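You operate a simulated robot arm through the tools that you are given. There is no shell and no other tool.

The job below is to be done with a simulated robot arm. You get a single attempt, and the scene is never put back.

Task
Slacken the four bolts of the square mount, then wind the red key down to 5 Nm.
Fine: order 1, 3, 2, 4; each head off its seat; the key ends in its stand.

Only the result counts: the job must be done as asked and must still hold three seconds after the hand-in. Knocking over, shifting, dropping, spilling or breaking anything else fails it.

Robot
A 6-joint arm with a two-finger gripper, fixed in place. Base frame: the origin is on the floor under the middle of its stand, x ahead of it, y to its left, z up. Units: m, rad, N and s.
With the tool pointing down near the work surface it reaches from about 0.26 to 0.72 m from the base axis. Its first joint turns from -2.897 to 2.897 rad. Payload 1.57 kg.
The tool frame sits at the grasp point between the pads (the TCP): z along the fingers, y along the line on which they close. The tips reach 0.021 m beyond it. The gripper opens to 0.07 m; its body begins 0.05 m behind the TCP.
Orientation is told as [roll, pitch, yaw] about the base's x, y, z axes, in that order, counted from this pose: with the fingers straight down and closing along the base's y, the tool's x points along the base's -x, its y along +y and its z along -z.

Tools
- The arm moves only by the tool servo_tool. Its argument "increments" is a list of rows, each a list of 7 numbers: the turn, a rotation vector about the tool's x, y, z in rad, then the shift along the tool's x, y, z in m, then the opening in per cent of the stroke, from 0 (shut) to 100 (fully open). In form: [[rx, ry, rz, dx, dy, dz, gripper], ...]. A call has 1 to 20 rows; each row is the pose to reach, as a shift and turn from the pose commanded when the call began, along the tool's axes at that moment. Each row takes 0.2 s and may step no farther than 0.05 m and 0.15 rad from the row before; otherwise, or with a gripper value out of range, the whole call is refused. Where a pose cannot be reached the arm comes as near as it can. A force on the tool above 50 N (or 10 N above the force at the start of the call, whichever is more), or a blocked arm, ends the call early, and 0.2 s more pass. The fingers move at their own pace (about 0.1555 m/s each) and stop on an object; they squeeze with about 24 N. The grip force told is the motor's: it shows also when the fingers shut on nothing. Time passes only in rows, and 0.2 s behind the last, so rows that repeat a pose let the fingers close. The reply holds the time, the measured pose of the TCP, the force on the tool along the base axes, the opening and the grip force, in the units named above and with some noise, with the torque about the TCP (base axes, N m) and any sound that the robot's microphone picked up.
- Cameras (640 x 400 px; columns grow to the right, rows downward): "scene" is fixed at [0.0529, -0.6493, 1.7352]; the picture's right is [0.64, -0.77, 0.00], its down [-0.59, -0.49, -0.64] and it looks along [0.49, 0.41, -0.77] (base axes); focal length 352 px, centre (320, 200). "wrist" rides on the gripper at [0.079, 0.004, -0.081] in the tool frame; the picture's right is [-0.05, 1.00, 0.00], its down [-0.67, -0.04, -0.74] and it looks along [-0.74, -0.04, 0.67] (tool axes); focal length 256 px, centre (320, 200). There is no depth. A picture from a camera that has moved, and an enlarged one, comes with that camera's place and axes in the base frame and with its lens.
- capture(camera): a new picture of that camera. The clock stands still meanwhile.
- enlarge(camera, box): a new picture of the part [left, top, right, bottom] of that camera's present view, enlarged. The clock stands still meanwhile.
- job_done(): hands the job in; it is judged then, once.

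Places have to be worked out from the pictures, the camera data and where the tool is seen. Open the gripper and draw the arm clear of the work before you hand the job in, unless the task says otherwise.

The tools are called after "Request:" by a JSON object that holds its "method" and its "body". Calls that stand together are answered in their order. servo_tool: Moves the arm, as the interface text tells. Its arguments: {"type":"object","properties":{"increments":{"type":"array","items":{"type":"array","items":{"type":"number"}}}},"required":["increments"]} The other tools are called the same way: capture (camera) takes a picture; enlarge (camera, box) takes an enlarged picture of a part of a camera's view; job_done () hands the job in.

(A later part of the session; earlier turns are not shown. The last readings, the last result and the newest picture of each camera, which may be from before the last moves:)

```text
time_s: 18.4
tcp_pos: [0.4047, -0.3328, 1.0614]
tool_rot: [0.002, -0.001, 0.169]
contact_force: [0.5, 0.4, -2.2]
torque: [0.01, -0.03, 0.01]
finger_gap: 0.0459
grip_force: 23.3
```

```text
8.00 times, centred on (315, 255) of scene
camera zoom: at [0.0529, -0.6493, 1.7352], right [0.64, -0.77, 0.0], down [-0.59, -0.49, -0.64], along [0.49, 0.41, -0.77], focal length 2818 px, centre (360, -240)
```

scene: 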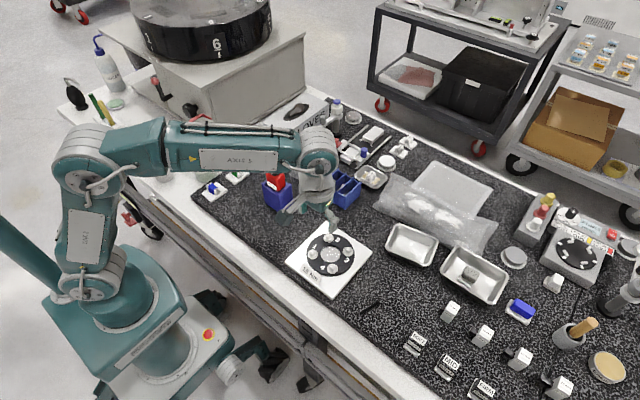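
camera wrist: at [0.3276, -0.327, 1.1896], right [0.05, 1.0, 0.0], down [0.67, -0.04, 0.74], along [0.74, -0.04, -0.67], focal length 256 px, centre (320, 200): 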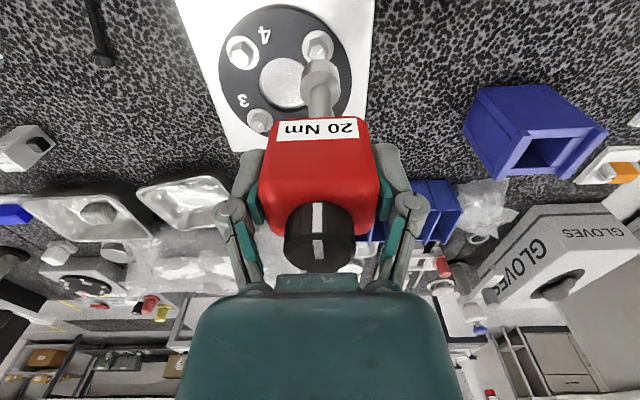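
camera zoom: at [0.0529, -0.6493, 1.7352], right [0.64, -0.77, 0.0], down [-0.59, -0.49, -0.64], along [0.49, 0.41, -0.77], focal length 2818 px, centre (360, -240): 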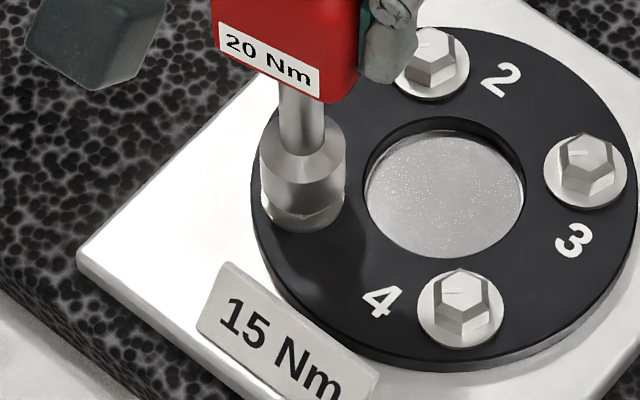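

No contact yet at z = 1.061. I continue lowering in 1 mm rows.

Request:
{"method": "servo_tool", "body": {"increments": [[0, 0, 0, 0, 0, 0.001, 0], [0, 0, 0, 0, 0, 0.002, 0], [0, 0, 0, 0, 0, 0.003, 0], [0, 0, 0, 0, 0, 0.004, 0], [0, 0, 0, 0, 0, 0.004, 0]]}}

Request:
{"method": "enlarge", "body": {"camera": "scene", "box": [295, 230, 335, 280]}}

Request:
{"method": "enlarge", "body": {"camera": "wrist", "box": [270, 0, 370, 120]}}

```text
time_s: 19.6
tcp_pos: [0.4043, -0.332, 1.0564]
tool_rot: [0.0, 0.0, 0.168]
contact_force: [0.3, 0.6, -1.7]
torque: [-0.05, 0.01, 0.02]
finger_gap: 0.0456
grip_force: 24.0
```

```text
8.00 times, centred on (315, 255) of scene
camera zoom: at [0.0529, -0.6493, 1.7352], right [0.64, -0.77, 0.0], down [-0.59, -0.49, -0.64], along [0.49, 0.41, -0.77], focal length 2818 px, centre (360, -240)
```

zoom: 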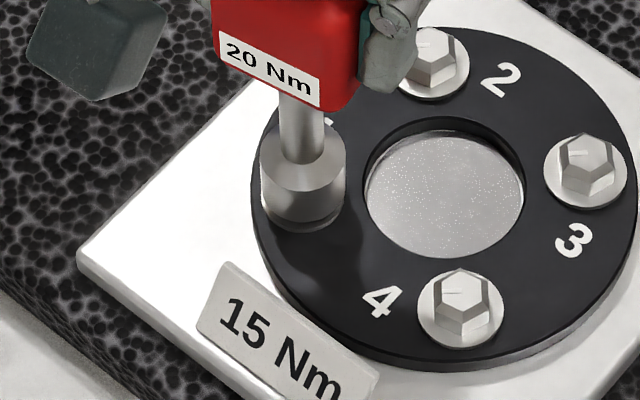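

```text
3.33 times, centred on (320, 60) of wrist
camera zoom: at [0.3266, -0.3425, 1.138], right [-0.12, 0.99, 0.0], down [0.66, 0.08, 0.74], along [0.74, 0.09, -0.67], focal length 853 px, centre (320, 667)
```

zoom: 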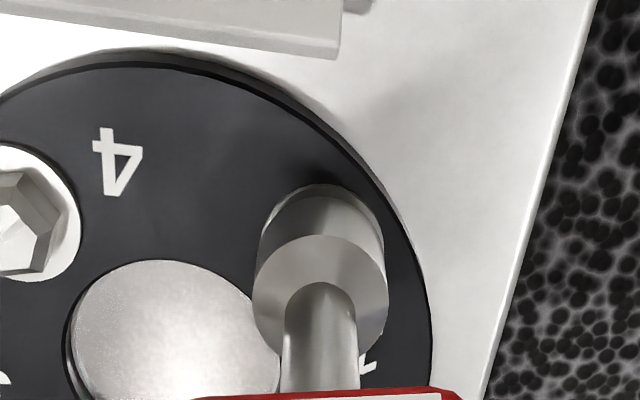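

The socket has gone over the hex without resistance, so the flats match. I lower a little further to seat it well.

Request:
{"method": "servo_tool", "body": {"increments": [[0, 0, 0, 0, 0, 0.001, 0], [0, 0, 0, 0, 0, 0.002, 0], [0, 0, 0, 0, 0, 0.003, 0], [0, 0, 0, 0, 0, 0.003, 0]]}}

Request:
{"method": "enlarge", "body": {"camera": "scene", "box": [295, 230, 335, 280]}}

```text
time_s: 20.6
tcp_pos: [0.4037, -0.3324, 1.0547]
tool_rot: [0.0, 0.001, 0.169]
contact_force: [0.4, 0.6, -2.8]
torque: [0.02, 0.0, 0.02]
finger_gap: 0.0455
grip_force: 24.2
```

```text
8.00 times, centred on (315, 255) of scene
camera zoom: at [0.0529, -0.6493, 1.7352], right [0.64, -0.77, 0.0], down [-0.59, -0.49, -0.64], along [0.49, 0.41, -0.77], focal length 2818 px, centre (360, -240)
```

zoom: 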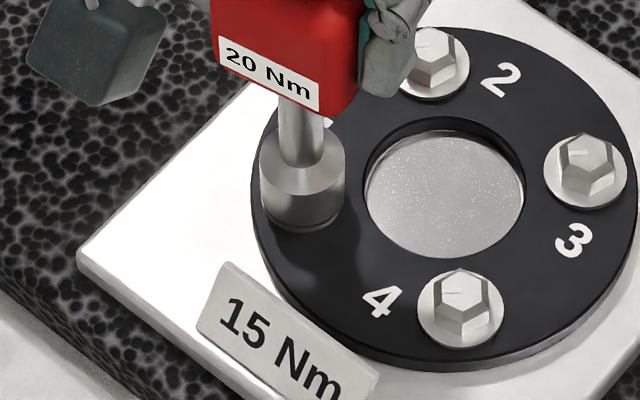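

The socket now sits nearly at the washer with no load. I begin turning counter-clockwise in small steps and watch torque, force and sound.

Request:
{"method": "servo_tool", "body": {"increments": [[0, 0, -0.04, 0, 0, 0, 0], [0, 0, -0.08, 0, 0, 0, 0], [0, 0, -0.12, 0, 0, 0, 0], [0, 0, -0.16, 0, 0, 0, 0], [0, 0, -0.2, 0, 0, 0, 0]]}}

Request:
{"method": "enlarge", "body": {"camera": "scene", "box": [295, 230, 335, 280]}}

```text
time_s: 21.8
tcp_pos: [0.4035, -0.3321, 1.0535]
tool_rot: [-0.002, 0.001, 0.37]
contact_force: [1.7, 1.0, -4.0]
torque: [0.02, -0.14, -0.18]
finger_gap: 0.0456
grip_force: 24.3
```

```text
8.00 times, centred on (315, 255) of scene
camera zoom: at [0.0529, -0.6493, 1.7352], right [0.64, -0.77, 0.0], down [-0.59, -0.49, -0.64], along [0.49, 0.41, -0.77], focal length 2818 px, centre (360, -240)
```

zoom: 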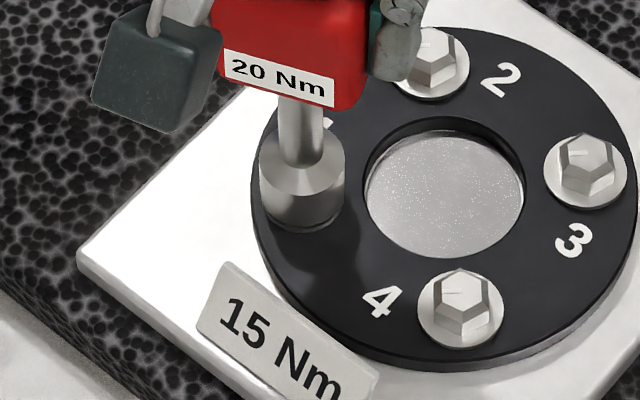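

A resisting torque of about -0.18 N·m shows; I keep turning and check the grip from the wrist view.

Request:
{"method": "servo_tool", "body": {"increments": [[0, 0, -0.06, 0, 0, 0, 0], [0, 0, -0.12, 0, 0, 0, 0], [0, 0, -0.18, 0, 0, 0, 0], [0, 0, -0.24, 0, 0, 0, 0], [0, 0, -0.3, 0, 0, 0, 0], [0, 0, -0.36, 0, 0, 0, 0]]}}

Request:
{"method": "capture", "body": {"camera": "wrist"}}

Request:
{"method": "enlarge", "body": {"camera": "scene", "box": [290, 205, 350, 280]}}

```text
time_s: 23.2
tcp_pos: [0.403, -0.3322, 1.0538]
tool_rot: [0.001, 0.0, 0.73]
contact_force: [-0.7, 0.7, 0.6]
torque: [0.03, 0.07, -0.11]
finger_gap: 0.0458
grip_force: 23.8
```

```text
taken
camera wrist: at [0.3432, -0.3821, 1.1354], right [-0.63, 0.78, 0.0], down [0.52, 0.42, 0.74], along [0.58, 0.47, -0.67], focal length 256 px, centre (320, 200)
```

wrist: 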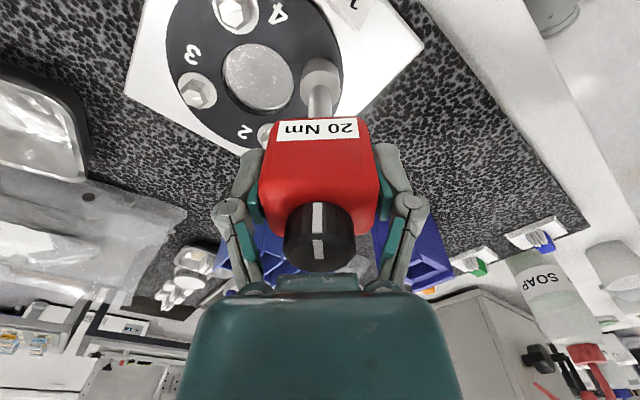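

```text
5.33 times, centred on (320, 242) of scene
camera zoom: at [0.0529, -0.6493, 1.7352], right [0.64, -0.77, 0.0], down [-0.59, -0.49, -0.64], along [0.49, 0.41, -0.77], focal length 1879 px, centre (320, -27)
```

zoom: 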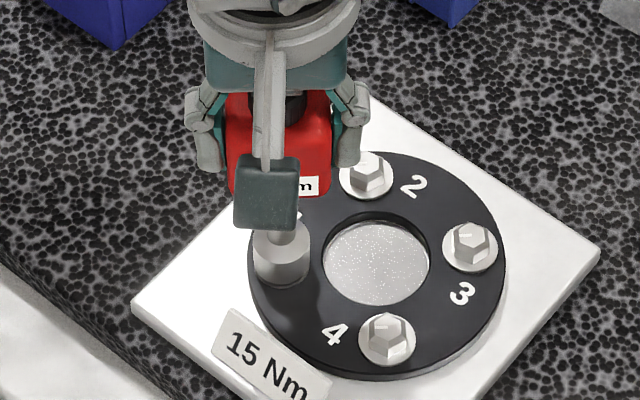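

The grip holds and the torque fell to -0.11 N·m with a slight upward push, so the bolt seems to be turning and rising. I continue turning, raising very slightly.

Request:
{"method": "servo_tool", "body": {"increments": [[0, 0, -0.1, 0, 0, -0.0001, 0], [0, 0, -0.2, 0, 0, -0.0002, 0], [0, 0, -0.3, 0, 0, -0.0003, 0], [0, 0, -0.4, 0, 0, -0.0004, 0], [0, 0, -0.5, 0, 0, -0.0005, 0], [0, 0, -0.6, 0, 0, -0.0006, 0], [0, 0, -0.7, 0, 0, -0.0007, 0], [0, 0, -0.8, 0, 0, -0.0008, 0]]}}

Request:
{"method": "enlarge", "body": {"camera": "scene", "box": [290, 205, 350, 280]}}

Request:
{"method": "capture", "body": {"camera": "wrist"}}

```text
time_s: 25.0
tcp_pos: [0.4045, -0.3335, 1.0561]
tool_rot: [0.0, 0.002, 1.533]
contact_force: [-4.0, 4.7, -6.6]
torque: [0.55, 0.32, -0.01]
finger_gap: 0.0461
grip_force: 24.0
```

```text
5.33 times, centred on (320, 242) of scene
camera zoom: at [0.0529, -0.6493, 1.7352], right [0.64, -0.77, 0.0], down [-0.59, -0.49, -0.64], along [0.49, 0.41, -0.77], focal length 1879 px, centre (320, -27)
```

zoom: 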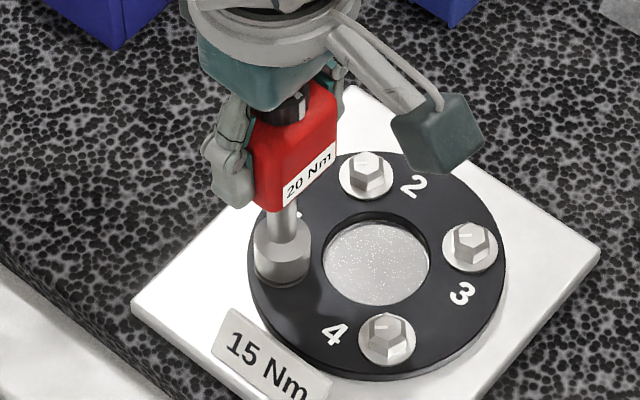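

```text
taken
camera wrist: at [0.3978, -0.4117, 1.1371], right [-1.0, 0.09, 0.0], down [0.06, 0.67, 0.74], along [0.07, 0.74, -0.67], focal length 256 px, centre (320, 200)
```

wrist: 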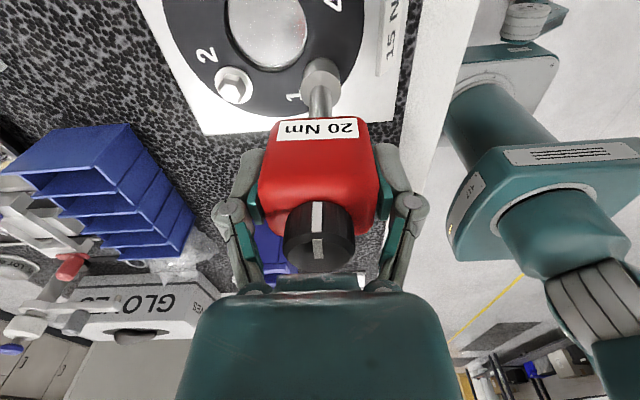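

Side loads of 4–5 N have built up, meaning the tool has drifted about 1 mm off the bolt axis. I shift back along those forces (base -x, +y) while holding the angle.

Request:
{"method": "servo_tool", "body": {"increments": [[0, 0, 0, -0.0006, 0.0005, 0, 0], [0, 0, 0, -0.0011, 0.001, 0, 0], [0, 0, 0, -0.0011, 0.001, 0, 0]]}}

Request:
{"method": "enlarge", "body": {"camera": "scene", "box": [290, 205, 350, 280]}}

```text
time_s: 25.8
tcp_pos: [0.4022, -0.3323, 1.0549]
tool_rot: [0.0, 0.0, 1.533]
contact_force: [0.7, -0.4, -3.2]
torque: [0.04, 0.01, 0.03]
finger_gap: 0.0459
grip_force: 23.7
```

```text
5.33 times, centred on (320, 242) of scene
camera zoom: at [0.0529, -0.6493, 1.7352], right [0.64, -0.77, 0.0], down [-0.59, -0.49, -0.64], along [0.49, 0.41, -0.77], focal length 1879 px, centre (320, -27)
```

zoom: 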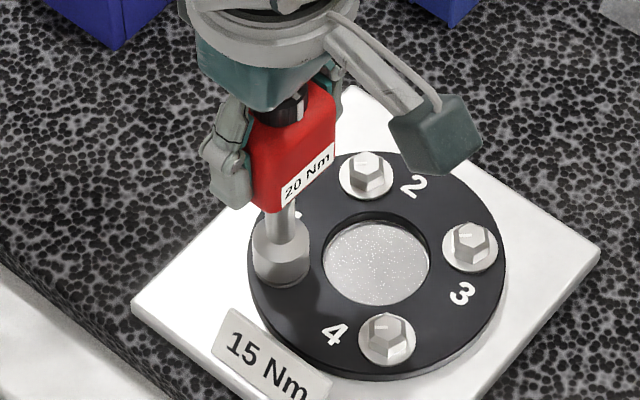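

Loads are gone. I continue counter-clockwise another 0.8 rad.

Request:
{"method": "servo_tool", "body": {"increments": [[0, 0, -0.1, 0, 0, 0, 0], [0, 0, -0.2, 0, 0, 0, 0], [0, 0, -0.3, 0, 0, 0, 0], [0, 0, -0.4, 0, 0, 0, 0], [0, 0, -0.5, 0, 0, 0, 0], [0, 0, -0.6, 0, 0, 0, 0], [0, 0, -0.7, 0, 0, 0, 0], [0, 0, -0.8, 0, 0, 0, 0]]}}

Request:
{"method": "enlarge", "body": {"camera": "scene", "box": [290, 205, 350, 280]}}

Request:
{"method": "enlarge", "body": {"camera": "wrist", "box": [270, 0, 370, 120]}}

```text
time_s: 27.6
tcp_pos: [0.4085, -0.3282, 1.0534]
tool_rot: [0.009, 0.001, 2.32]
contact_force: [-10.4, -14.2, 1.7]
torque: [-1.03, 0.9, 0.0]
finger_gap: 0.0476
grip_force: 23.9
out of reach, approached as far as the arm can: row 8
```

```text
5.33 times, centred on (320, 242) of scene
camera zoom: at [0.0529, -0.6493, 1.7352], right [0.64, -0.77, 0.0], down [-0.59, -0.49, -0.64], along [0.49, 0.41, -0.77], focal length 1879 px, centre (320, -27)
```

zoom: 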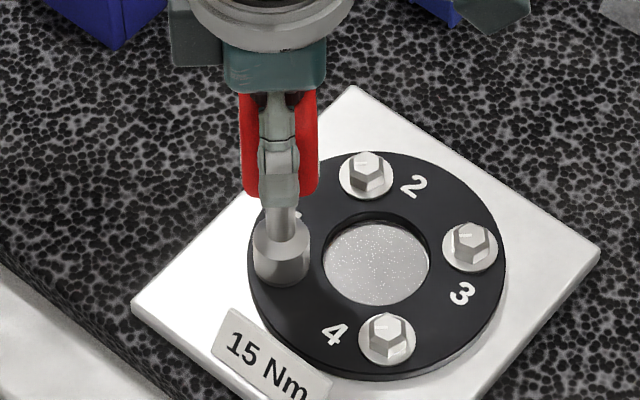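

```text
3.33 times, centred on (320, 60) of wrist
camera zoom: at [0.4609, -0.3877, 1.1358], right [-0.77, -0.64, 0.01], down [-0.42, 0.52, 0.74], along [-0.48, 0.57, -0.67], focal length 853 px, centre (320, 667)
```

zoom: 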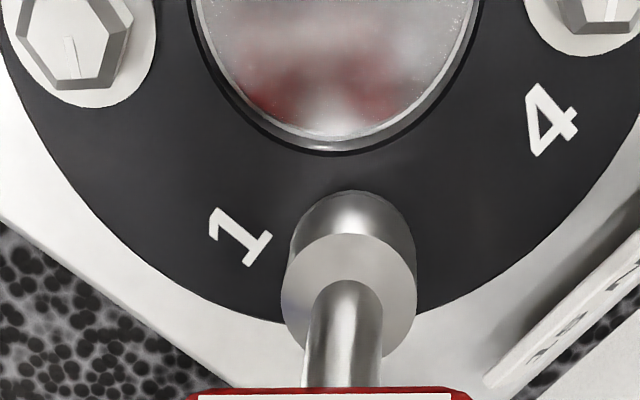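

The wrist joint hit its end near yaw 2.3 and pulled the tool about 7 mm sideways (17 N side load). The mount did not move in the picture. I ease back to the bolt axis with a small back-turn.

Request:
{"method": "servo_tool", "body": {"increments": [[0, 0, 0.05, -0.0004, 0.003, 0, 0], [0, 0, 0.1, -0.00095, 0.007, 0, 0], [0, 0, 0.1, -0.00095, 0.007, 0, 0]]}}

Request:
{"method": "enlarge", "body": {"camera": "scene", "box": [290, 205, 350, 280]}}

Request:
{"method": "capture", "body": {"camera": "wrist"}}

```text
time_s: 28.4
tcp_pos: [0.4038, -0.3265, 1.055]
tool_rot: [-0.002, -0.002, 2.23]
contact_force: [1.6, -1.6, -1.1]
torque: [-0.16, -0.23, 0.01]
finger_gap: 0.0471
grip_force: 24.0
```

```text
5.33 times, centred on (320, 242) of scene
camera zoom: at [0.0529, -0.6493, 1.7352], right [0.64, -0.77, 0.0], down [-0.59, -0.49, -0.64], along [0.49, 0.41, -0.77], focal length 1879 px, centre (320, -27)
```

zoom: 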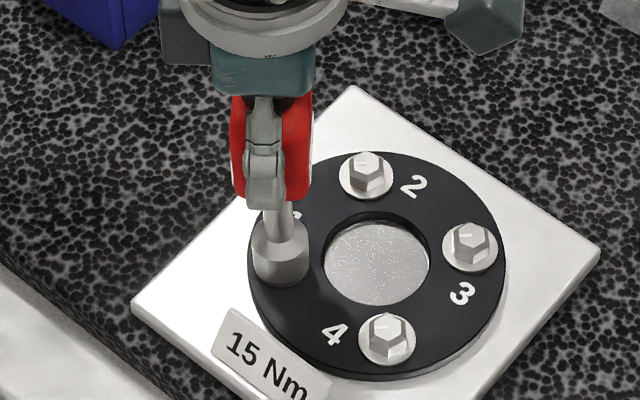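

```text
taken
camera wrist: at [0.4514, -0.3914, 1.136], right [-0.82, -0.57, 0.0], down [-0.38, 0.55, 0.75], along [-0.42, 0.61, -0.67], focal length 256 px, centre (320, 200)
```

wrist: 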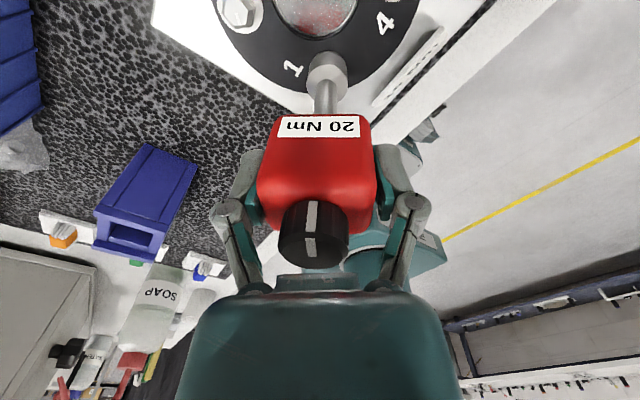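

The key is tilted a little in the grip because the TCP is ~5 mm off in y. I shift to bring the TCP back over the bolt at (0.4035, -0.332).

Request:
{"method": "servo_tool", "body": {"increments": [[0, 0, 0, 0.0022, 0.0017, 0, 0], [0, 0, 0, 0.0043, 0.0034, 0, 0], [0, 0, 0, 0.0043, 0.0034, 0, 0]]}}

Request:
{"method": "enlarge", "body": {"camera": "scene", "box": [290, 205, 350, 280]}}

Request:
{"method": "enlarge", "body": {"camera": "wrist", "box": [220, 20, 420, 300]}}

```text
time_s: 29.2
tcp_pos: [0.4028, -0.3307, 1.055]
tool_rot: [0.0, -0.001, 2.231]
contact_force: [-2.6, 8.5, -6.3]
torque: [0.83, 0.25, -0.06]
finger_gap: 0.0456
grip_force: 24.0
```

```text
5.33 times, centred on (320, 242) of scene
camera zoom: at [0.0529, -0.6493, 1.7352], right [0.64, -0.77, 0.0], down [-0.59, -0.49, -0.64], along [0.49, 0.41, -0.77], focal length 1879 px, centre (320, -27)
```

zoom: 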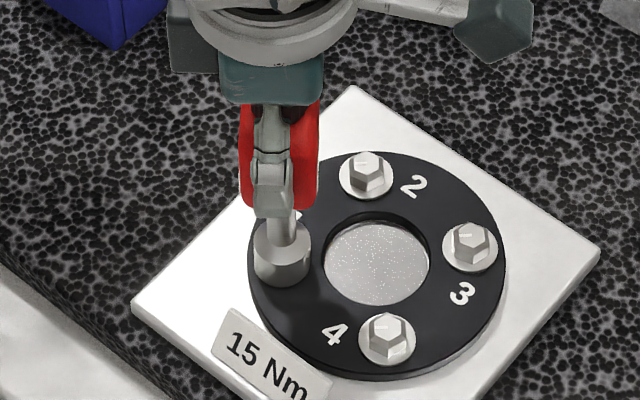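

```text
1.43 times, centred on (320, 160) of wrist
camera zoom: at [0.4505, -0.3966, 1.1356], right [-0.82, -0.57, 0.0], down [-0.38, 0.55, 0.75], along [-0.43, 0.61, -0.67], focal length 366 px, centre (320, 257)
```

zoom: 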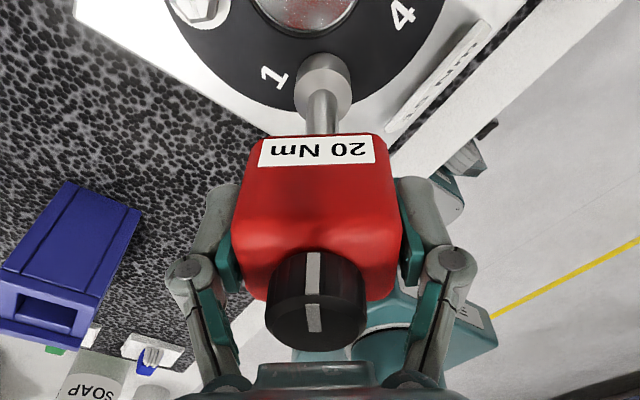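

The key is flush again in the pads but 8.5 N of side force remains. I relieve it and lift off bolt 1 to inspect.

Request:
{"method": "servo_tool", "body": {"increments": [[0, 0, 0, -0.0015, -0.0005, 0, 0], [0, 0, 0, -0.0015, -0.0005, -0.003, 0], [0, 0, 0, -0.0015, -0.0005, -0.006, 0], [0, 0, 0, -0.0015, -0.0005, -0.01, 0], [0, 0, 0, -0.0015, -0.0005, -0.02, 0], [0, 0, 0, -0.0015, -0.0005, -0.035, 0], [0, 0, 0, -0.0015, -0.0005, -0.035, 0]]}}

Request:
{"method": "enlarge", "body": {"camera": "scene", "box": [290, 205, 350, 280]}}

Request:
{"method": "enlarge", "body": {"camera": "scene", "box": [300, 235, 340, 285]}}

Request:
{"method": "enlarge", "body": {"camera": "wrist", "box": [220, 20, 420, 300]}}

```text
time_s: 30.8
tcp_pos: [0.4011, -0.3295, 1.0894]
tool_rot: [0.001, 0.0, 2.232]
contact_force: [0.4, -0.2, -2.2]
torque: [0.0, -0.03, -0.03]
finger_gap: 0.0458
grip_force: 23.9
```

```text
5.33 times, centred on (320, 242) of scene
camera zoom: at [0.0529, -0.6493, 1.7352], right [0.64, -0.77, 0.0], down [-0.59, -0.49, -0.64], along [0.49, 0.41, -0.77], focal length 1879 px, centre (320, -27)
```

zoom: 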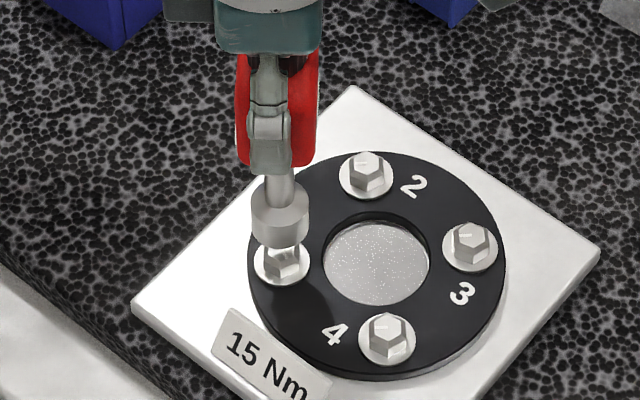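

```text
8.00 times, centred on (320, 260) of scene
camera zoom: at [0.0529, -0.6493, 1.7352], right [0.64, -0.77, 0.0], down [-0.59, -0.49, -0.64], along [0.49, 0.41, -0.77], focal length 2818 px, centre (320, -280)
```

zoom: 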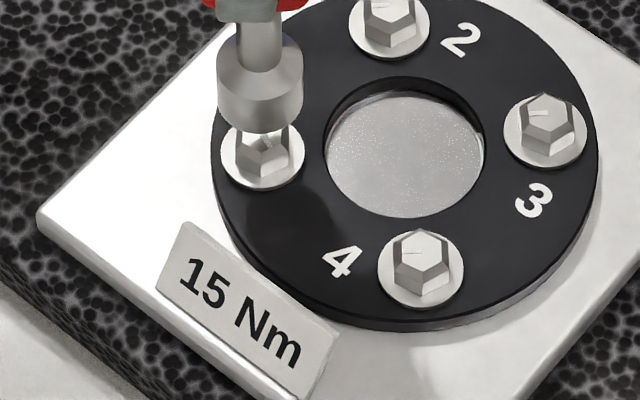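

```text
1.43 times, centred on (320, 160) of wrist
camera zoom: at [0.4496, -0.3967, 1.1703], right [-0.82, -0.57, 0.0], down [-0.38, 0.55, 0.75], along [-0.42, 0.61, -0.67], focal length 366 px, centre (320, 257)
```

zoom: 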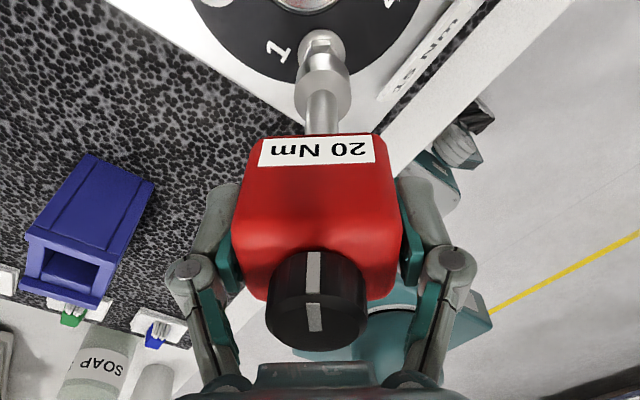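

Bolt 1's head has clearly turned. I lift a bit more and rotate back clockwise in the air to free the view and regain rotation range.

Request:
{"method": "servo_tool", "body": {"increments": [[0, 0, 0, 0, 0, -0.015, 0], [0, 0, 0.14, 0, 0, -0.03, 0], [0, 0, 0.28, 0, 0, -0.03, 0], [0, 0, 0.42, 0, 0, -0.03, 0], [0, 0, 0.56, 0, 0, -0.03, 0], [0, 0, 0.7, 0, 0, -0.03, 0], [0, 0, 0.84, 0, 0, -0.03, 0], [0, 0, 0.98, 0, 0, -0.03, 0], [0, 0, 1.12, 0, 0, -0.03, 0], [0, 0, 1.26, 0, 0, -0.03, 0], [0, 0, 1.4, 0, 0, -0.03, 0], [0, 0, 1.54, 0, 0, -0.03, 0], [0, 0, 1.68, 0, 0, -0.03, 0], [0, 0, 1.82, 0, 0, -0.03, 0], [0, 0, 1.96, 0, 0, -0.03, 0], [0, 0, 2.1, 0, 0, -0.03, 0], [0, 0, 2.23, 0, 0, -0.03, 0], [0, 0, 2.23, 0, 0, -0.03, 0]]}}

Request:
{"method": "capture", "body": {"camera": "wrist"}}

Request:
{"method": "enlarge", "body": {"camera": "scene", "box": [300, 225, 350, 285]}}

```text
time_s: 34.6
tcp_pos: [0.4043, -0.3318, 1.121]
tool_rot: [0.0, 0.0, -0.004]
contact_force: [0.7, -0.7, -2.2]
torque: [0.03, 0.03, -0.03]
finger_gap: 0.0457
grip_force: 23.5
```

```text
taken
camera wrist: at [0.3262, -0.3274, 1.201], right [0.05, 1.0, 0.0], down [0.67, -0.04, 0.74], along [0.74, -0.04, -0.67], focal length 256 px, centre (320, 200)
```

wrist: 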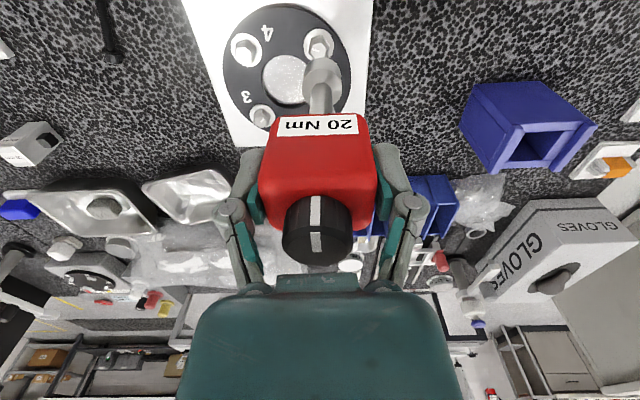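

```text
6.67 times, centred on (325, 255) of scene
camera zoom: at [0.0529, -0.6493, 1.7352], right [0.64, -0.77, 0.0], down [-0.59, -0.49, -0.64], along [0.49, 0.41, -0.77], focal length 2348 px, centre (287, -167)
```

zoom: 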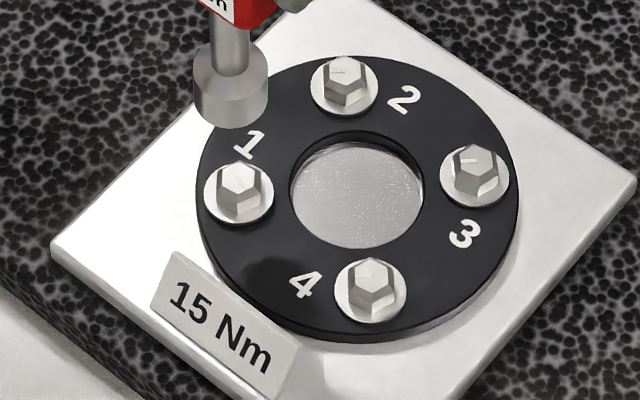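

Request:
{"method": "enlarge", "body": {"camera": "scene", "box": [308, 240, 332, 265]}}

Request:
{"method": "enlarge", "body": {"camera": "scene", "box": [328, 255, 352, 280]}}

Request:
{"method": "enlarge", "body": {"camera": "wrist", "box": [220, 10, 370, 130]}}

```text
16.00 times, centred on (320, 252) of scene
camera zoom: at [0.0529, -0.6493, 1.7352], right [0.64, -0.77, 0.0], down [-0.59, -0.49, -0.64], along [0.49, 0.41, -0.77], focal length 5636 px, centre (320, -640)
```

zoom: 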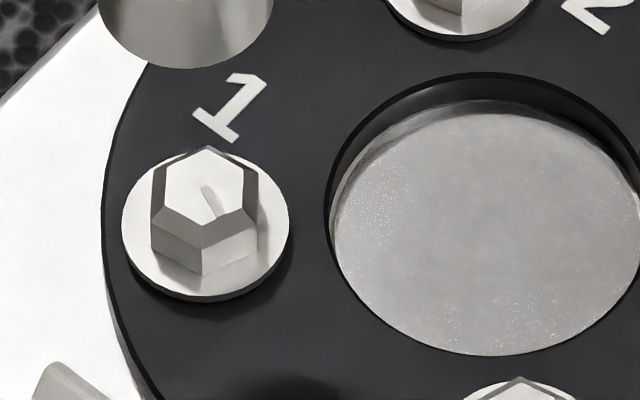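

```text
16.00 times, centred on (340, 268) of scene
camera zoom: at [0.0529, -0.6493, 1.7352], right [0.64, -0.77, 0.0], down [-0.59, -0.49, -0.64], along [0.49, 0.41, -0.77], focal length 5636 px, centre (0, -880)
```

zoom: 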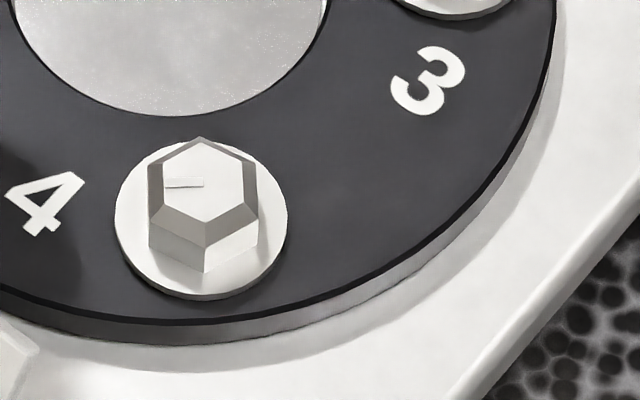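

```text
3.33 times, centred on (295, 70) of wrist
camera zoom: at [0.3262, -0.3274, 1.201], right [0.05, 1.0, 0.0], down [0.67, -0.04, 0.74], along [0.74, -0.04, -0.67], focal length 853 px, centre (403, 633)
```

zoom: 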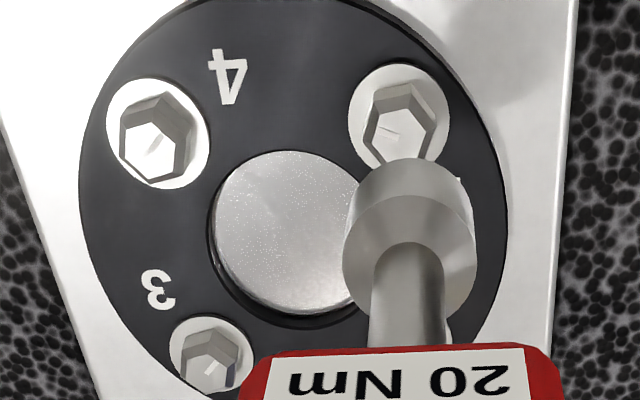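

Request:
{"method": "enlarge", "body": {"camera": "wrist", "box": [300, 20, 345, 65]}}

Request:
{"method": "enlarge", "body": {"camera": "wrist", "box": [225, 25, 270, 70]}}

```text
8.89 times, centred on (322, 42) of wrist
camera zoom: at [0.3262, -0.3274, 1.201], right [0.05, 1.0, 0.0], down [0.67, -0.04, 0.74], along [0.74, -0.04, -0.67], focal length 2276 px, centre (298, 1600)
```

zoom: 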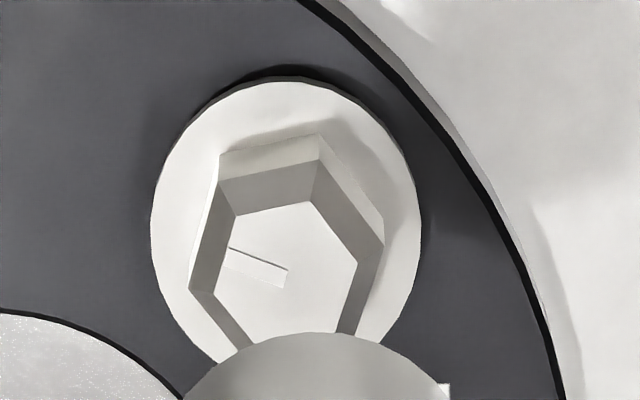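

```text
8.89 times, centred on (248, 48) of wrist
camera zoom: at [0.3262, -0.3274, 1.201], right [0.05, 1.0, 0.0], down [0.67, -0.04, 0.74], along [0.74, -0.04, -0.67], focal length 2276 px, centre (964, 1556)
```

zoom: 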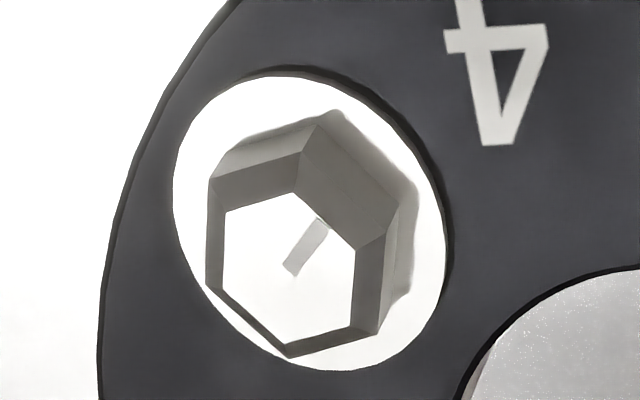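

Bolt 1 has turned about 110° counter-clockwise (mark from 131° to 241°). I want more rise, so I will wind the tool clockwise in the air to get a long second stroke; I also correct a ~1.6° tilt the key picked up in the grip.

Request:
{"method": "servo_tool", "body": {"increments": [[0.019, -0.028, 0, 0, 0, 0, 0], [0.021, -0.025, 0.14, 0, 0, 0, 0], [0.023, -0.022, 0.28, 0, 0, 0, 0], [0.026, -0.019, 0.42, 0, 0, 0, 0], [0.028, -0.016, 0.56, 0, 0, 0, 0], [0.03, -0.013, 0.7, 0, 0, 0, 0], [0.032, -0.01, 0.84, 0, 0, 0, 0], [0.034, -0.006, 0.98, 0, 0, 0, 0]]}}

Request:
{"method": "capture", "body": {"camera": "scene"}}

```text
time_s: 36.4
tcp_pos: [0.4034, -0.3319, 1.1194]
tool_rot: [-0.028, -0.02, -0.982]
contact_force: [0.4, 0.0, -3.6]
torque: [-0.01, 0.0, 0.02]
finger_gap: 0.0459
grip_force: 24.2
```

```text
taken
```

scene: 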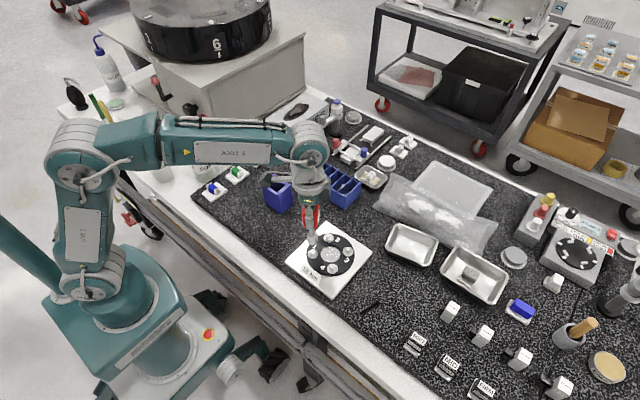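

Request:
{"method": "servo_tool", "body": {"increments": [[-0.009, -0.008, 0, 0, 0, 0, 0]]}}

Request:
{"method": "enlarge", "body": {"camera": "scene", "box": [290, 195, 350, 270]}}

```text
time_s: 36.8
tcp_pos: [0.4039, -0.3317, 1.1201]
tool_rot: [-0.018, -0.028, -0.981]
contact_force: [-0.5, -0.4, -2.9]
torque: [-0.02, 0.03, 0.01]
finger_gap: 0.0458
grip_force: 23.8
```

```text
5.33 times, centred on (320, 232) of scene
camera zoom: at [0.0529, -0.6493, 1.7352], right [0.64, -0.77, 0.0], down [-0.59, -0.49, -0.64], along [0.49, 0.41, -0.77], focal length 1879 px, centre (320, 27)
```

zoom: 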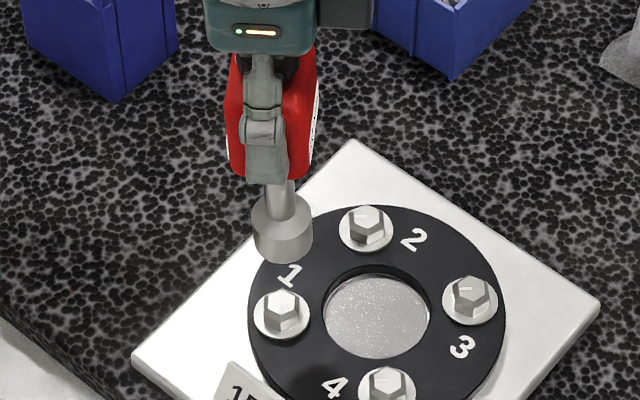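

Request:
{"method": "enlarge", "body": {"camera": "wrist", "box": [270, 0, 370, 140]}}

Request:
{"method": "enlarge", "body": {"camera": "wrist", "box": [250, 100, 390, 280]}}

Request:
{"method": "enlarge", "body": {"camera": "scene", "box": [295, 210, 335, 260]}}

```text
2.86 times, centred on (320, 70) of wrist
camera zoom: at [0.3646, -0.2606, 1.1986], right [0.86, 0.51, -0.02], down [0.34, -0.55, 0.76], along [0.38, -0.66, -0.64], focal length 731 px, centre (320, 571)
```

zoom: 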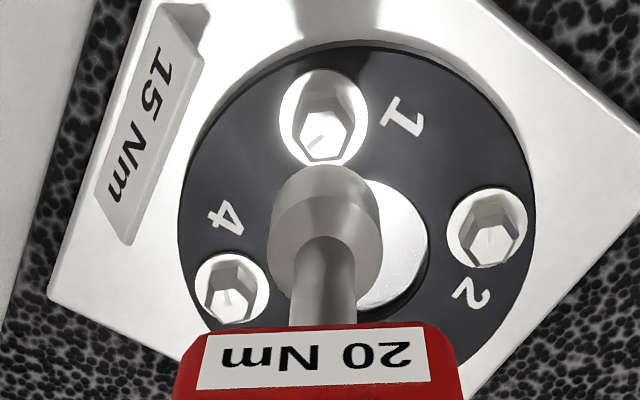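

```text
2.22 times, centred on (320, 190) of wrist
camera zoom: at [0.3646, -0.2606, 1.1986], right [0.86, 0.51, -0.02], down [0.34, -0.55, 0.76], along [0.38, -0.66, -0.64], focal length 569 px, centre (320, 222)
```

zoom: 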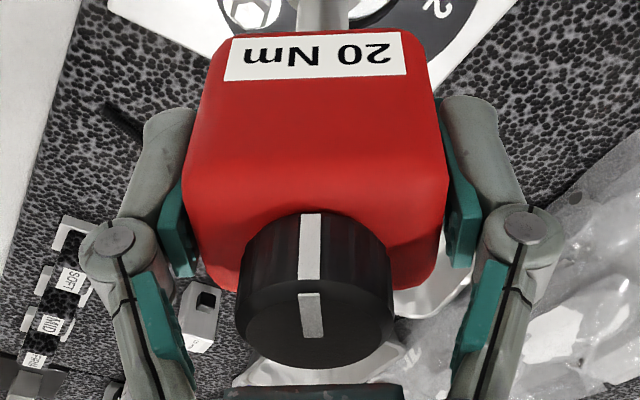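

```text
8.00 times, centred on (315, 235) of scene
camera zoom: at [0.0529, -0.6493, 1.7352], right [0.64, -0.77, 0.0], down [-0.59, -0.49, -0.64], along [0.49, 0.41, -0.77], focal length 2818 px, centre (360, -80)
```

zoom: 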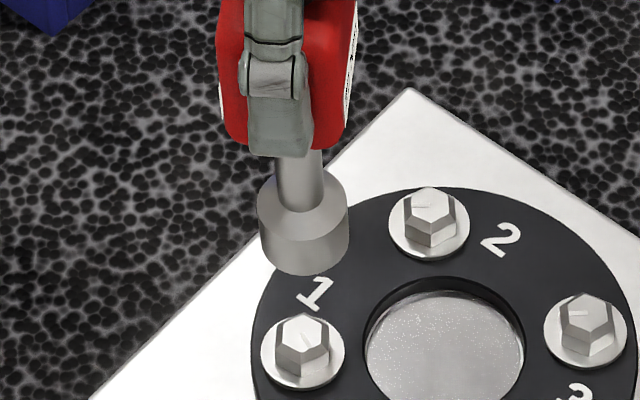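

Re-measuring: the key slid down about 2.7 mm and tilted only ~1° about the tool x axis, so the pitch part of my correction was wrong. I undo it, then wind on clockwise in the air to yaw ≈ -2.07.

Request:
{"method": "servo_tool", "body": {"increments": [[0, 0.028, 0, 0, 0, 0, 0]]}}

Request:
{"method": "servo_tool", "body": {"increments": [[0, 0.0026, 0.136, 0, 0, 0, 0], [0, 0.0052, 0.272, 0, 0, 0, 0], [0, 0.0078, 0.408, 0, 0, 0, 0], [0, 0.0103, 0.544, 0, 0, 0, 0], [0, 0.0129, 0.68, 0, 0, 0, 0], [0, 0.0155, 0.816, 0, 0, 0, 0], [0, 0.0181, 0.952, 0, 0, 0, 0], [0, 0.0207, 1.09, 0, 0, 0, 0], [0, 0.0207, 1.09, 0, 0, 0, 0]]}}

Request:
{"method": "enlarge", "body": {"camera": "scene", "box": [295, 210, 335, 260]}}

Request:
{"method": "capture", "body": {"camera": "wrist"}}

```text
time_s: 37.2
tcp_pos: [0.4048, -0.3314, 1.1196]
tool_rot: [-0.018, -0.002, -0.979]
contact_force: [0.1, -0.7, -2.8]
torque: [0.02, 0.01, 0.0]
finger_gap: 0.0455
grip_force: 23.5
```

```text
time_s: 39.2
tcp_pos: [0.4036, -0.3313, 1.1201]
tool_rot: [-0.018, 0.002, -2.072]
contact_force: [0.5, 0.4, -3.3]
torque: [-0.01, 0.0, -0.01]
finger_gap: 0.0457
grip_force: 23.8
```

```text
8.00 times, centred on (315, 235) of scene
camera zoom: at [0.0529, -0.6493, 1.7352], right [0.64, -0.77, 0.0], down [-0.59, -0.49, -0.64], along [0.49, 0.41, -0.77], focal length 2818 px, centre (360, -80)
```

zoom: 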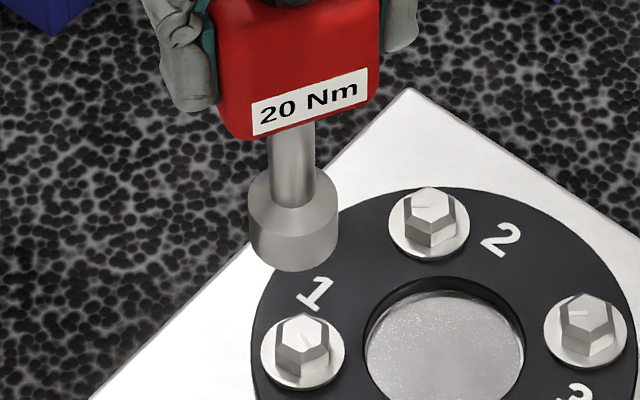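

```text
taken
camera wrist: at [0.4481, -0.2644, 1.201], right [0.85, -0.53, -0.02], down [-0.34, -0.57, 0.74], along [-0.4, -0.63, -0.67], focal length 256 px, centre (320, 200)
```

wrist: 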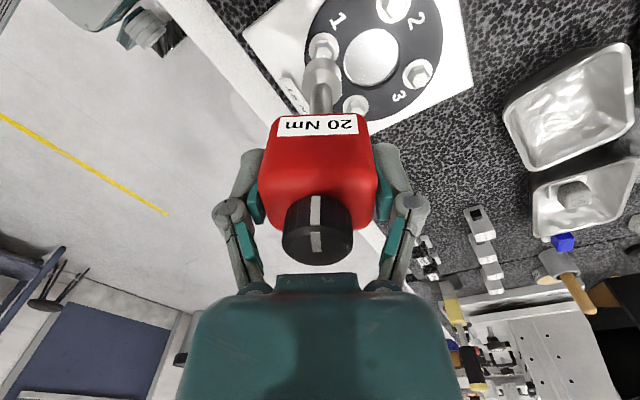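

Yaw -2.07 is reachable and the socket sits on the tool axis. I lower to about 10 mm above bolt 1 and check alignment.

Request:
{"method": "servo_tool", "body": {"increments": [[0, 0, 0, -0.0004, 0.0008, 0.015, 0], [0, 0, 0, -0.0008, 0.0012, 0.03, 0], [0, 0, 0, -0.0008, 0.0015, 0.044, 0], [0, 0, 0, -0.0008, 0.0015, 0.044, 0]]}}

Request:
{"method": "enlarge", "body": {"camera": "scene", "box": [295, 225, 335, 275]}}

Request:
{"method": "enlarge", "body": {"camera": "wrist", "box": [270, 0, 370, 120]}}

```text
time_s: 40.2
tcp_pos: [0.4037, -0.3321, 1.0772]
tool_rot: [-0.017, 0.002, -2.069]
contact_force: [0.3, -0.1, -2.2]
torque: [-0.03, -0.01, 0.01]
finger_gap: 0.0458
grip_force: 23.9
```

```text
8.00 times, centred on (315, 250) of scene
camera zoom: at [0.0529, -0.6493, 1.7352], right [0.64, -0.77, 0.0], down [-0.59, -0.49, -0.64], along [0.49, 0.41, -0.77], focal length 2818 px, centre (360, -200)
```

zoom: 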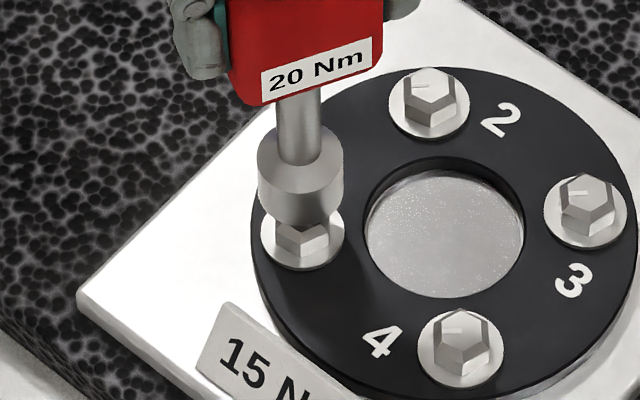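

```text
3.33 times, centred on (320, 60) of wrist
camera zoom: at [0.4492, -0.265, 1.1574], right [0.85, -0.52, -0.02], down [-0.34, -0.58, 0.74], along [-0.4, -0.63, -0.67], focal length 853 px, centre (320, 667)
```

zoom: 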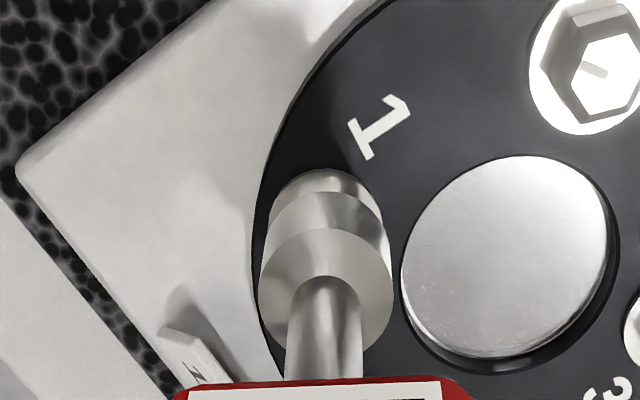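

Aligned within ~0.7 mm, and the key angle matches the turned head. I lower the socket onto bolt 1.

Request:
{"method": "servo_tool", "body": {"increments": [[0, 0, 0, 0, 0.0001, 0.005, 0], [0, 0, 0, 0, 0.0002, 0.009, 0], [0, 0, 0, 0, 0.0002, 0.012, 0], [0, 0, 0, 0, 0.0003, 0.015, 0], [0, 0, 0, 0, 0.0003, 0.0175, 0], [0, 0, 0, 0, 0.0003, 0.0185, 0], [0, 0, 0, 0, 0.0003, 0.0185, 0]]}}

Request:
{"method": "enlarge", "body": {"camera": "scene", "box": [295, 225, 335, 275]}}

```text
time_s: 41.8
tcp_pos: [0.403, -0.3318, 1.0567]
tool_rot: [-0.021, 0.0, -2.07]
contact_force: [-2.0, -3.2, -5.1]
torque: [-0.33, 0.12, 0.02]
finger_gap: 0.0457
grip_force: 23.7
```

```text
8.00 times, centred on (315, 250) of scene
camera zoom: at [0.0529, -0.6493, 1.7352], right [0.64, -0.77, 0.0], down [-0.59, -0.49, -0.64], along [0.49, 0.41, -0.77], focal length 2818 px, centre (360, -200)
```

zoom: 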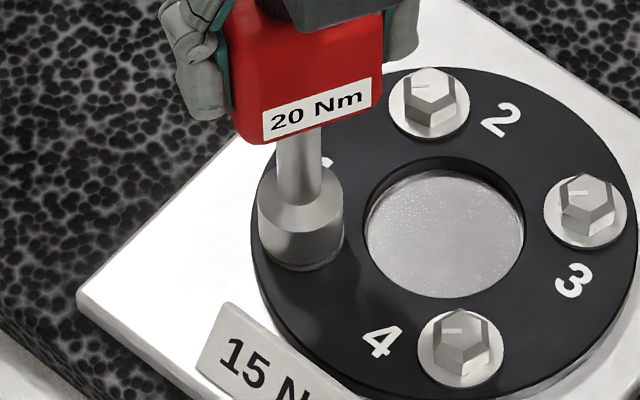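

The socket is on. I relieve the small side load and turn counter-clockwise 0.7 rad, checking loads.

Request:
{"method": "servo_tool", "body": {"increments": [[0, 0, 0, -0.0008, 0, 0, 0], [0, -0.002, -0.1, -0.0008, 0, 0, 0], [0, -0.004, -0.2, -0.0008, 0, 0, 0], [0, -0.006, -0.3, -0.0008, 0, 0, 0], [0, -0.008, -0.4, -0.0008, 0, 0, 0], [0, -0.01, -0.5, -0.0008, 0, 0, 0], [0, -0.011, -0.6, -0.0008, 0, 0, 0], [0, -0.013, -0.7, -0.0008, 0, 0, 0]]}}

Request:
{"method": "enlarge", "body": {"camera": "scene", "box": [290, 215, 350, 280]}}

```text
time_s: 43.6
tcp_pos: [0.4029, -0.3325, 1.0563]
tool_rot: [-0.018, 0.0, -1.369]
contact_force: [4.2, 1.8, 1.6]
torque: [0.24, -0.53, -0.02]
finger_gap: 0.0458
grip_force: 24.0
```

```text
6.15 times, centred on (320, 248) of scene
camera zoom: at [0.0529, -0.6493, 1.7352], right [0.64, -0.77, 0.0], down [-0.59, -0.49, -0.64], along [0.49, 0.41, -0.77], focal length 2168 px, centre (320, -92)
```

zoom: 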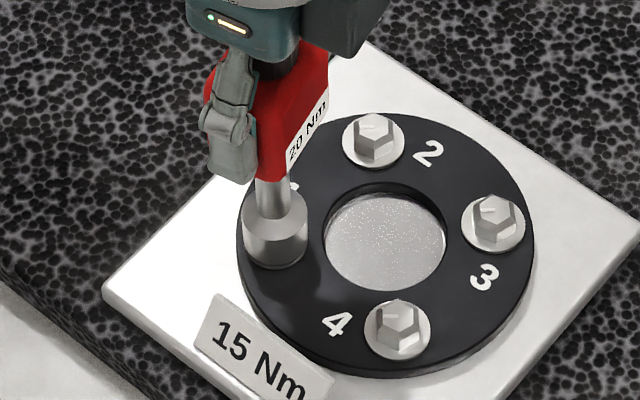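

Side load 4–5 N and a light upward push; I trim by ~0.9 mm, raise slightly and carry on.

Request:
{"method": "servo_tool", "body": {"increments": [[0, 0, 0, 0.0002, 0.0009, -0.0004, 0], [0, -0.002, -0.1, 0.0002, 0.0009, -0.0004, 0], [0, -0.004, -0.2, 0.0002, 0.0009, -0.0004, 0], [0, -0.006, -0.3, 0.0002, 0.0009, -0.0004, 0], [0, -0.008, -0.4, 0.0002, 0.0009, -0.0004, 0], [0, -0.01, -0.5, 0.0002, 0.0009, -0.0004, 0], [0, -0.011, -0.6, 0.0002, 0.0009, -0.0004, 0], [0, -0.013, -0.7, 0.0002, 0.0009, -0.0004, 0]]}}

Request:
{"method": "enlarge", "body": {"camera": "scene", "box": [290, 215, 350, 280]}}

```text
time_s: 45.4
tcp_pos: [0.4037, -0.3318, 1.0569]
tool_rot: [-0.017, 0.002, -0.669]
contact_force: [-8.9, 4.4, -9.8]
torque: [0.36, 0.8, -0.01]
finger_gap: 0.0457
grip_force: 23.7
```

```text
6.15 times, centred on (320, 248) of scene
camera zoom: at [0.0529, -0.6493, 1.7352], right [0.64, -0.77, 0.0], down [-0.59, -0.49, -0.64], along [0.49, 0.41, -0.77], focal length 2168 px, centre (320, -92)
```

zoom: 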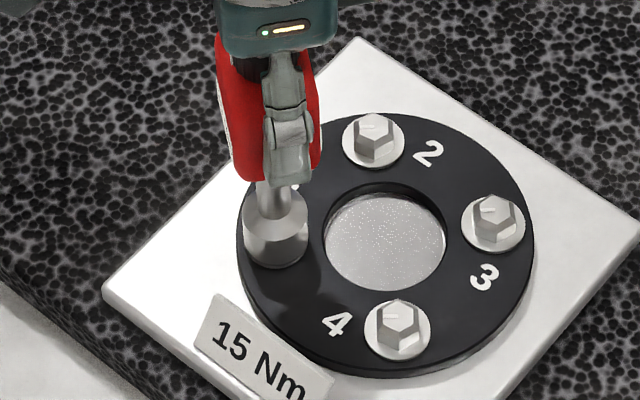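

Side load has grown to ~10 N, so I stop turning and relieve it by ~2 mm before going on in shorter steps.

Request:
{"method": "servo_tool", "body": {"increments": [[0, 0, 0, 0.001, -0.0002, 0, 0], [0, 0, 0, 0.0019, -0.0004, 0, 0], [0, 0, 0, 0.0019, -0.0004, 0, 0]]}}

Request:
{"method": "enlarge", "body": {"camera": "wrist", "box": [270, 0, 370, 140]}}

```text
time_s: 46.2
tcp_pos: [0.4038, -0.3313, 1.0569]
tool_rot: [-0.017, -0.003, -0.671]
contact_force: [1.7, -0.4, -1.0]
torque: [-0.03, -0.12, -0.04]
finger_gap: 0.0457
grip_force: 23.8
```

```text
2.86 times, centred on (320, 70) of wrist
camera zoom: at [0.3457, -0.2783, 1.1392], right [0.66, 0.75, -0.02], down [0.51, -0.43, 0.75], along [0.55, -0.5, -0.66], focal length 731 px, centre (320, 571)
```

zoom: 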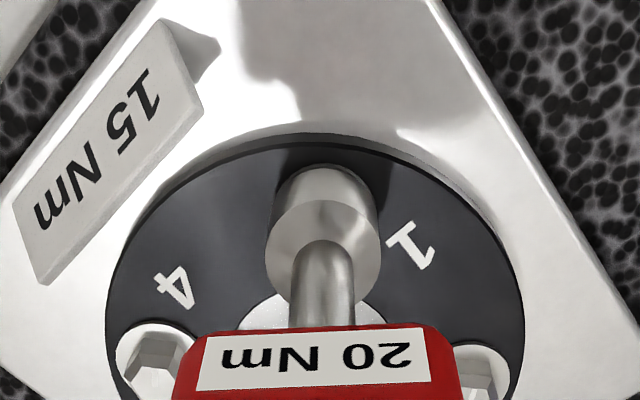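

Loads are near zero again. I continue in 0.5 rad steps.

Request:
{"method": "servo_tool", "body": {"increments": [[0, -0.002, -0.1, 0.0002, -0.0002, 0, 0], [0, -0.004, -0.2, 0.0002, -0.0002, 0, 0], [0, -0.006, -0.3, 0.0002, -0.0002, 0, 0], [0, -0.008, -0.4, 0.0002, -0.0002, 0, 0], [0, -0.01, -0.5, 0.0002, -0.0002, 0, 0]]}}

```text
time_s: 47.4
tcp_pos: [0.4024, -0.3311, 1.0588]
tool_rot: [-0.017, 0.001, -0.168]
contact_force: [3.9, -0.5, -3.0]
torque: [-0.04, -0.33, -0.01]
finger_gap: 0.0458
grip_force: 24.1
```

Request:
{"method": "servo_tool", "body": {"increments": [[0, 0, 0, -0.0007, 0, 0, 0], [0, -0.002, -0.1, -0.0007, 0, 0, 0], [0, -0.004, -0.2, -0.0007, 0, 0, 0], [0, -0.006, -0.3, -0.0007, 0, 0, 0], [0, -0.008, -0.4, -0.0007, 0, 0, 0], [0, -0.01, -0.5, -0.0007, 0, 0, 0]]}}

```text
time_s: 48.8
tcp_pos: [0.4036, -0.3322, 1.0578]
tool_rot: [-0.02, -0.002, 0.332]
contact_force: [0.4, 0.6, -4.0]
torque: [0.1, 0.0, -1.19]
finger_gap: 0.0486
grip_force: 23.8
```

The resisting torque jumped to -1.19 N·m and the finger gap opened to 48.6 mm, so the bolt seems to have met a stop or the key twisted. I stop and look.

Request:
{"method": "capture", "body": {"camera": "wrist"}}

Request:
{"method": "enlarge", "body": {"camera": "scene", "box": [290, 205, 350, 280]}}

```text
taken
camera wrist: at [0.3278, -0.3526, 1.1381], right [-0.27, 0.96, -0.02], down [0.64, 0.2, 0.75], along [0.72, 0.19, -0.66], focal length 256 px, centre (320, 200)
```

wrist: 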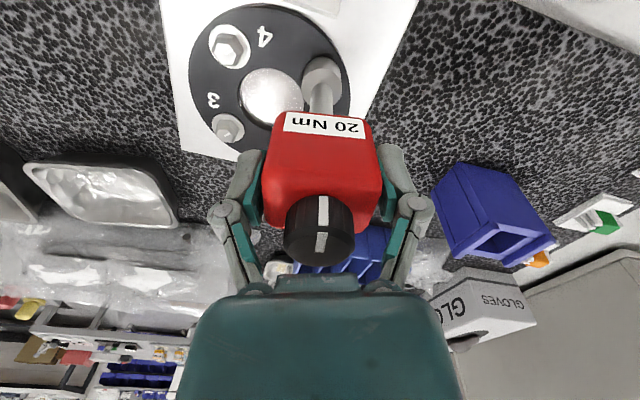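

```text
5.33 times, centred on (320, 242) of scene
camera zoom: at [0.0529, -0.6493, 1.7352], right [0.64, -0.77, 0.0], down [-0.59, -0.49, -0.64], along [0.49, 0.41, -0.77], focal length 1879 px, centre (320, -27)
```

zoom: 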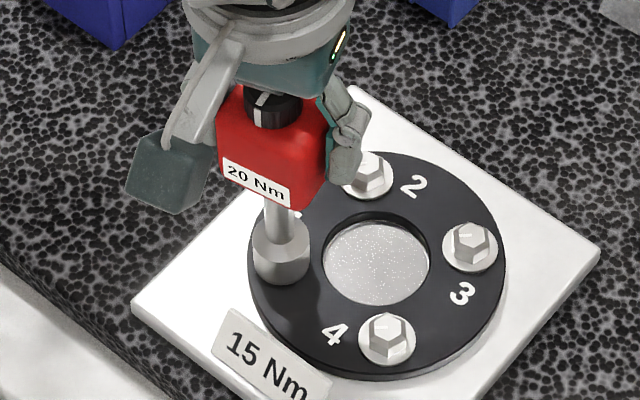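

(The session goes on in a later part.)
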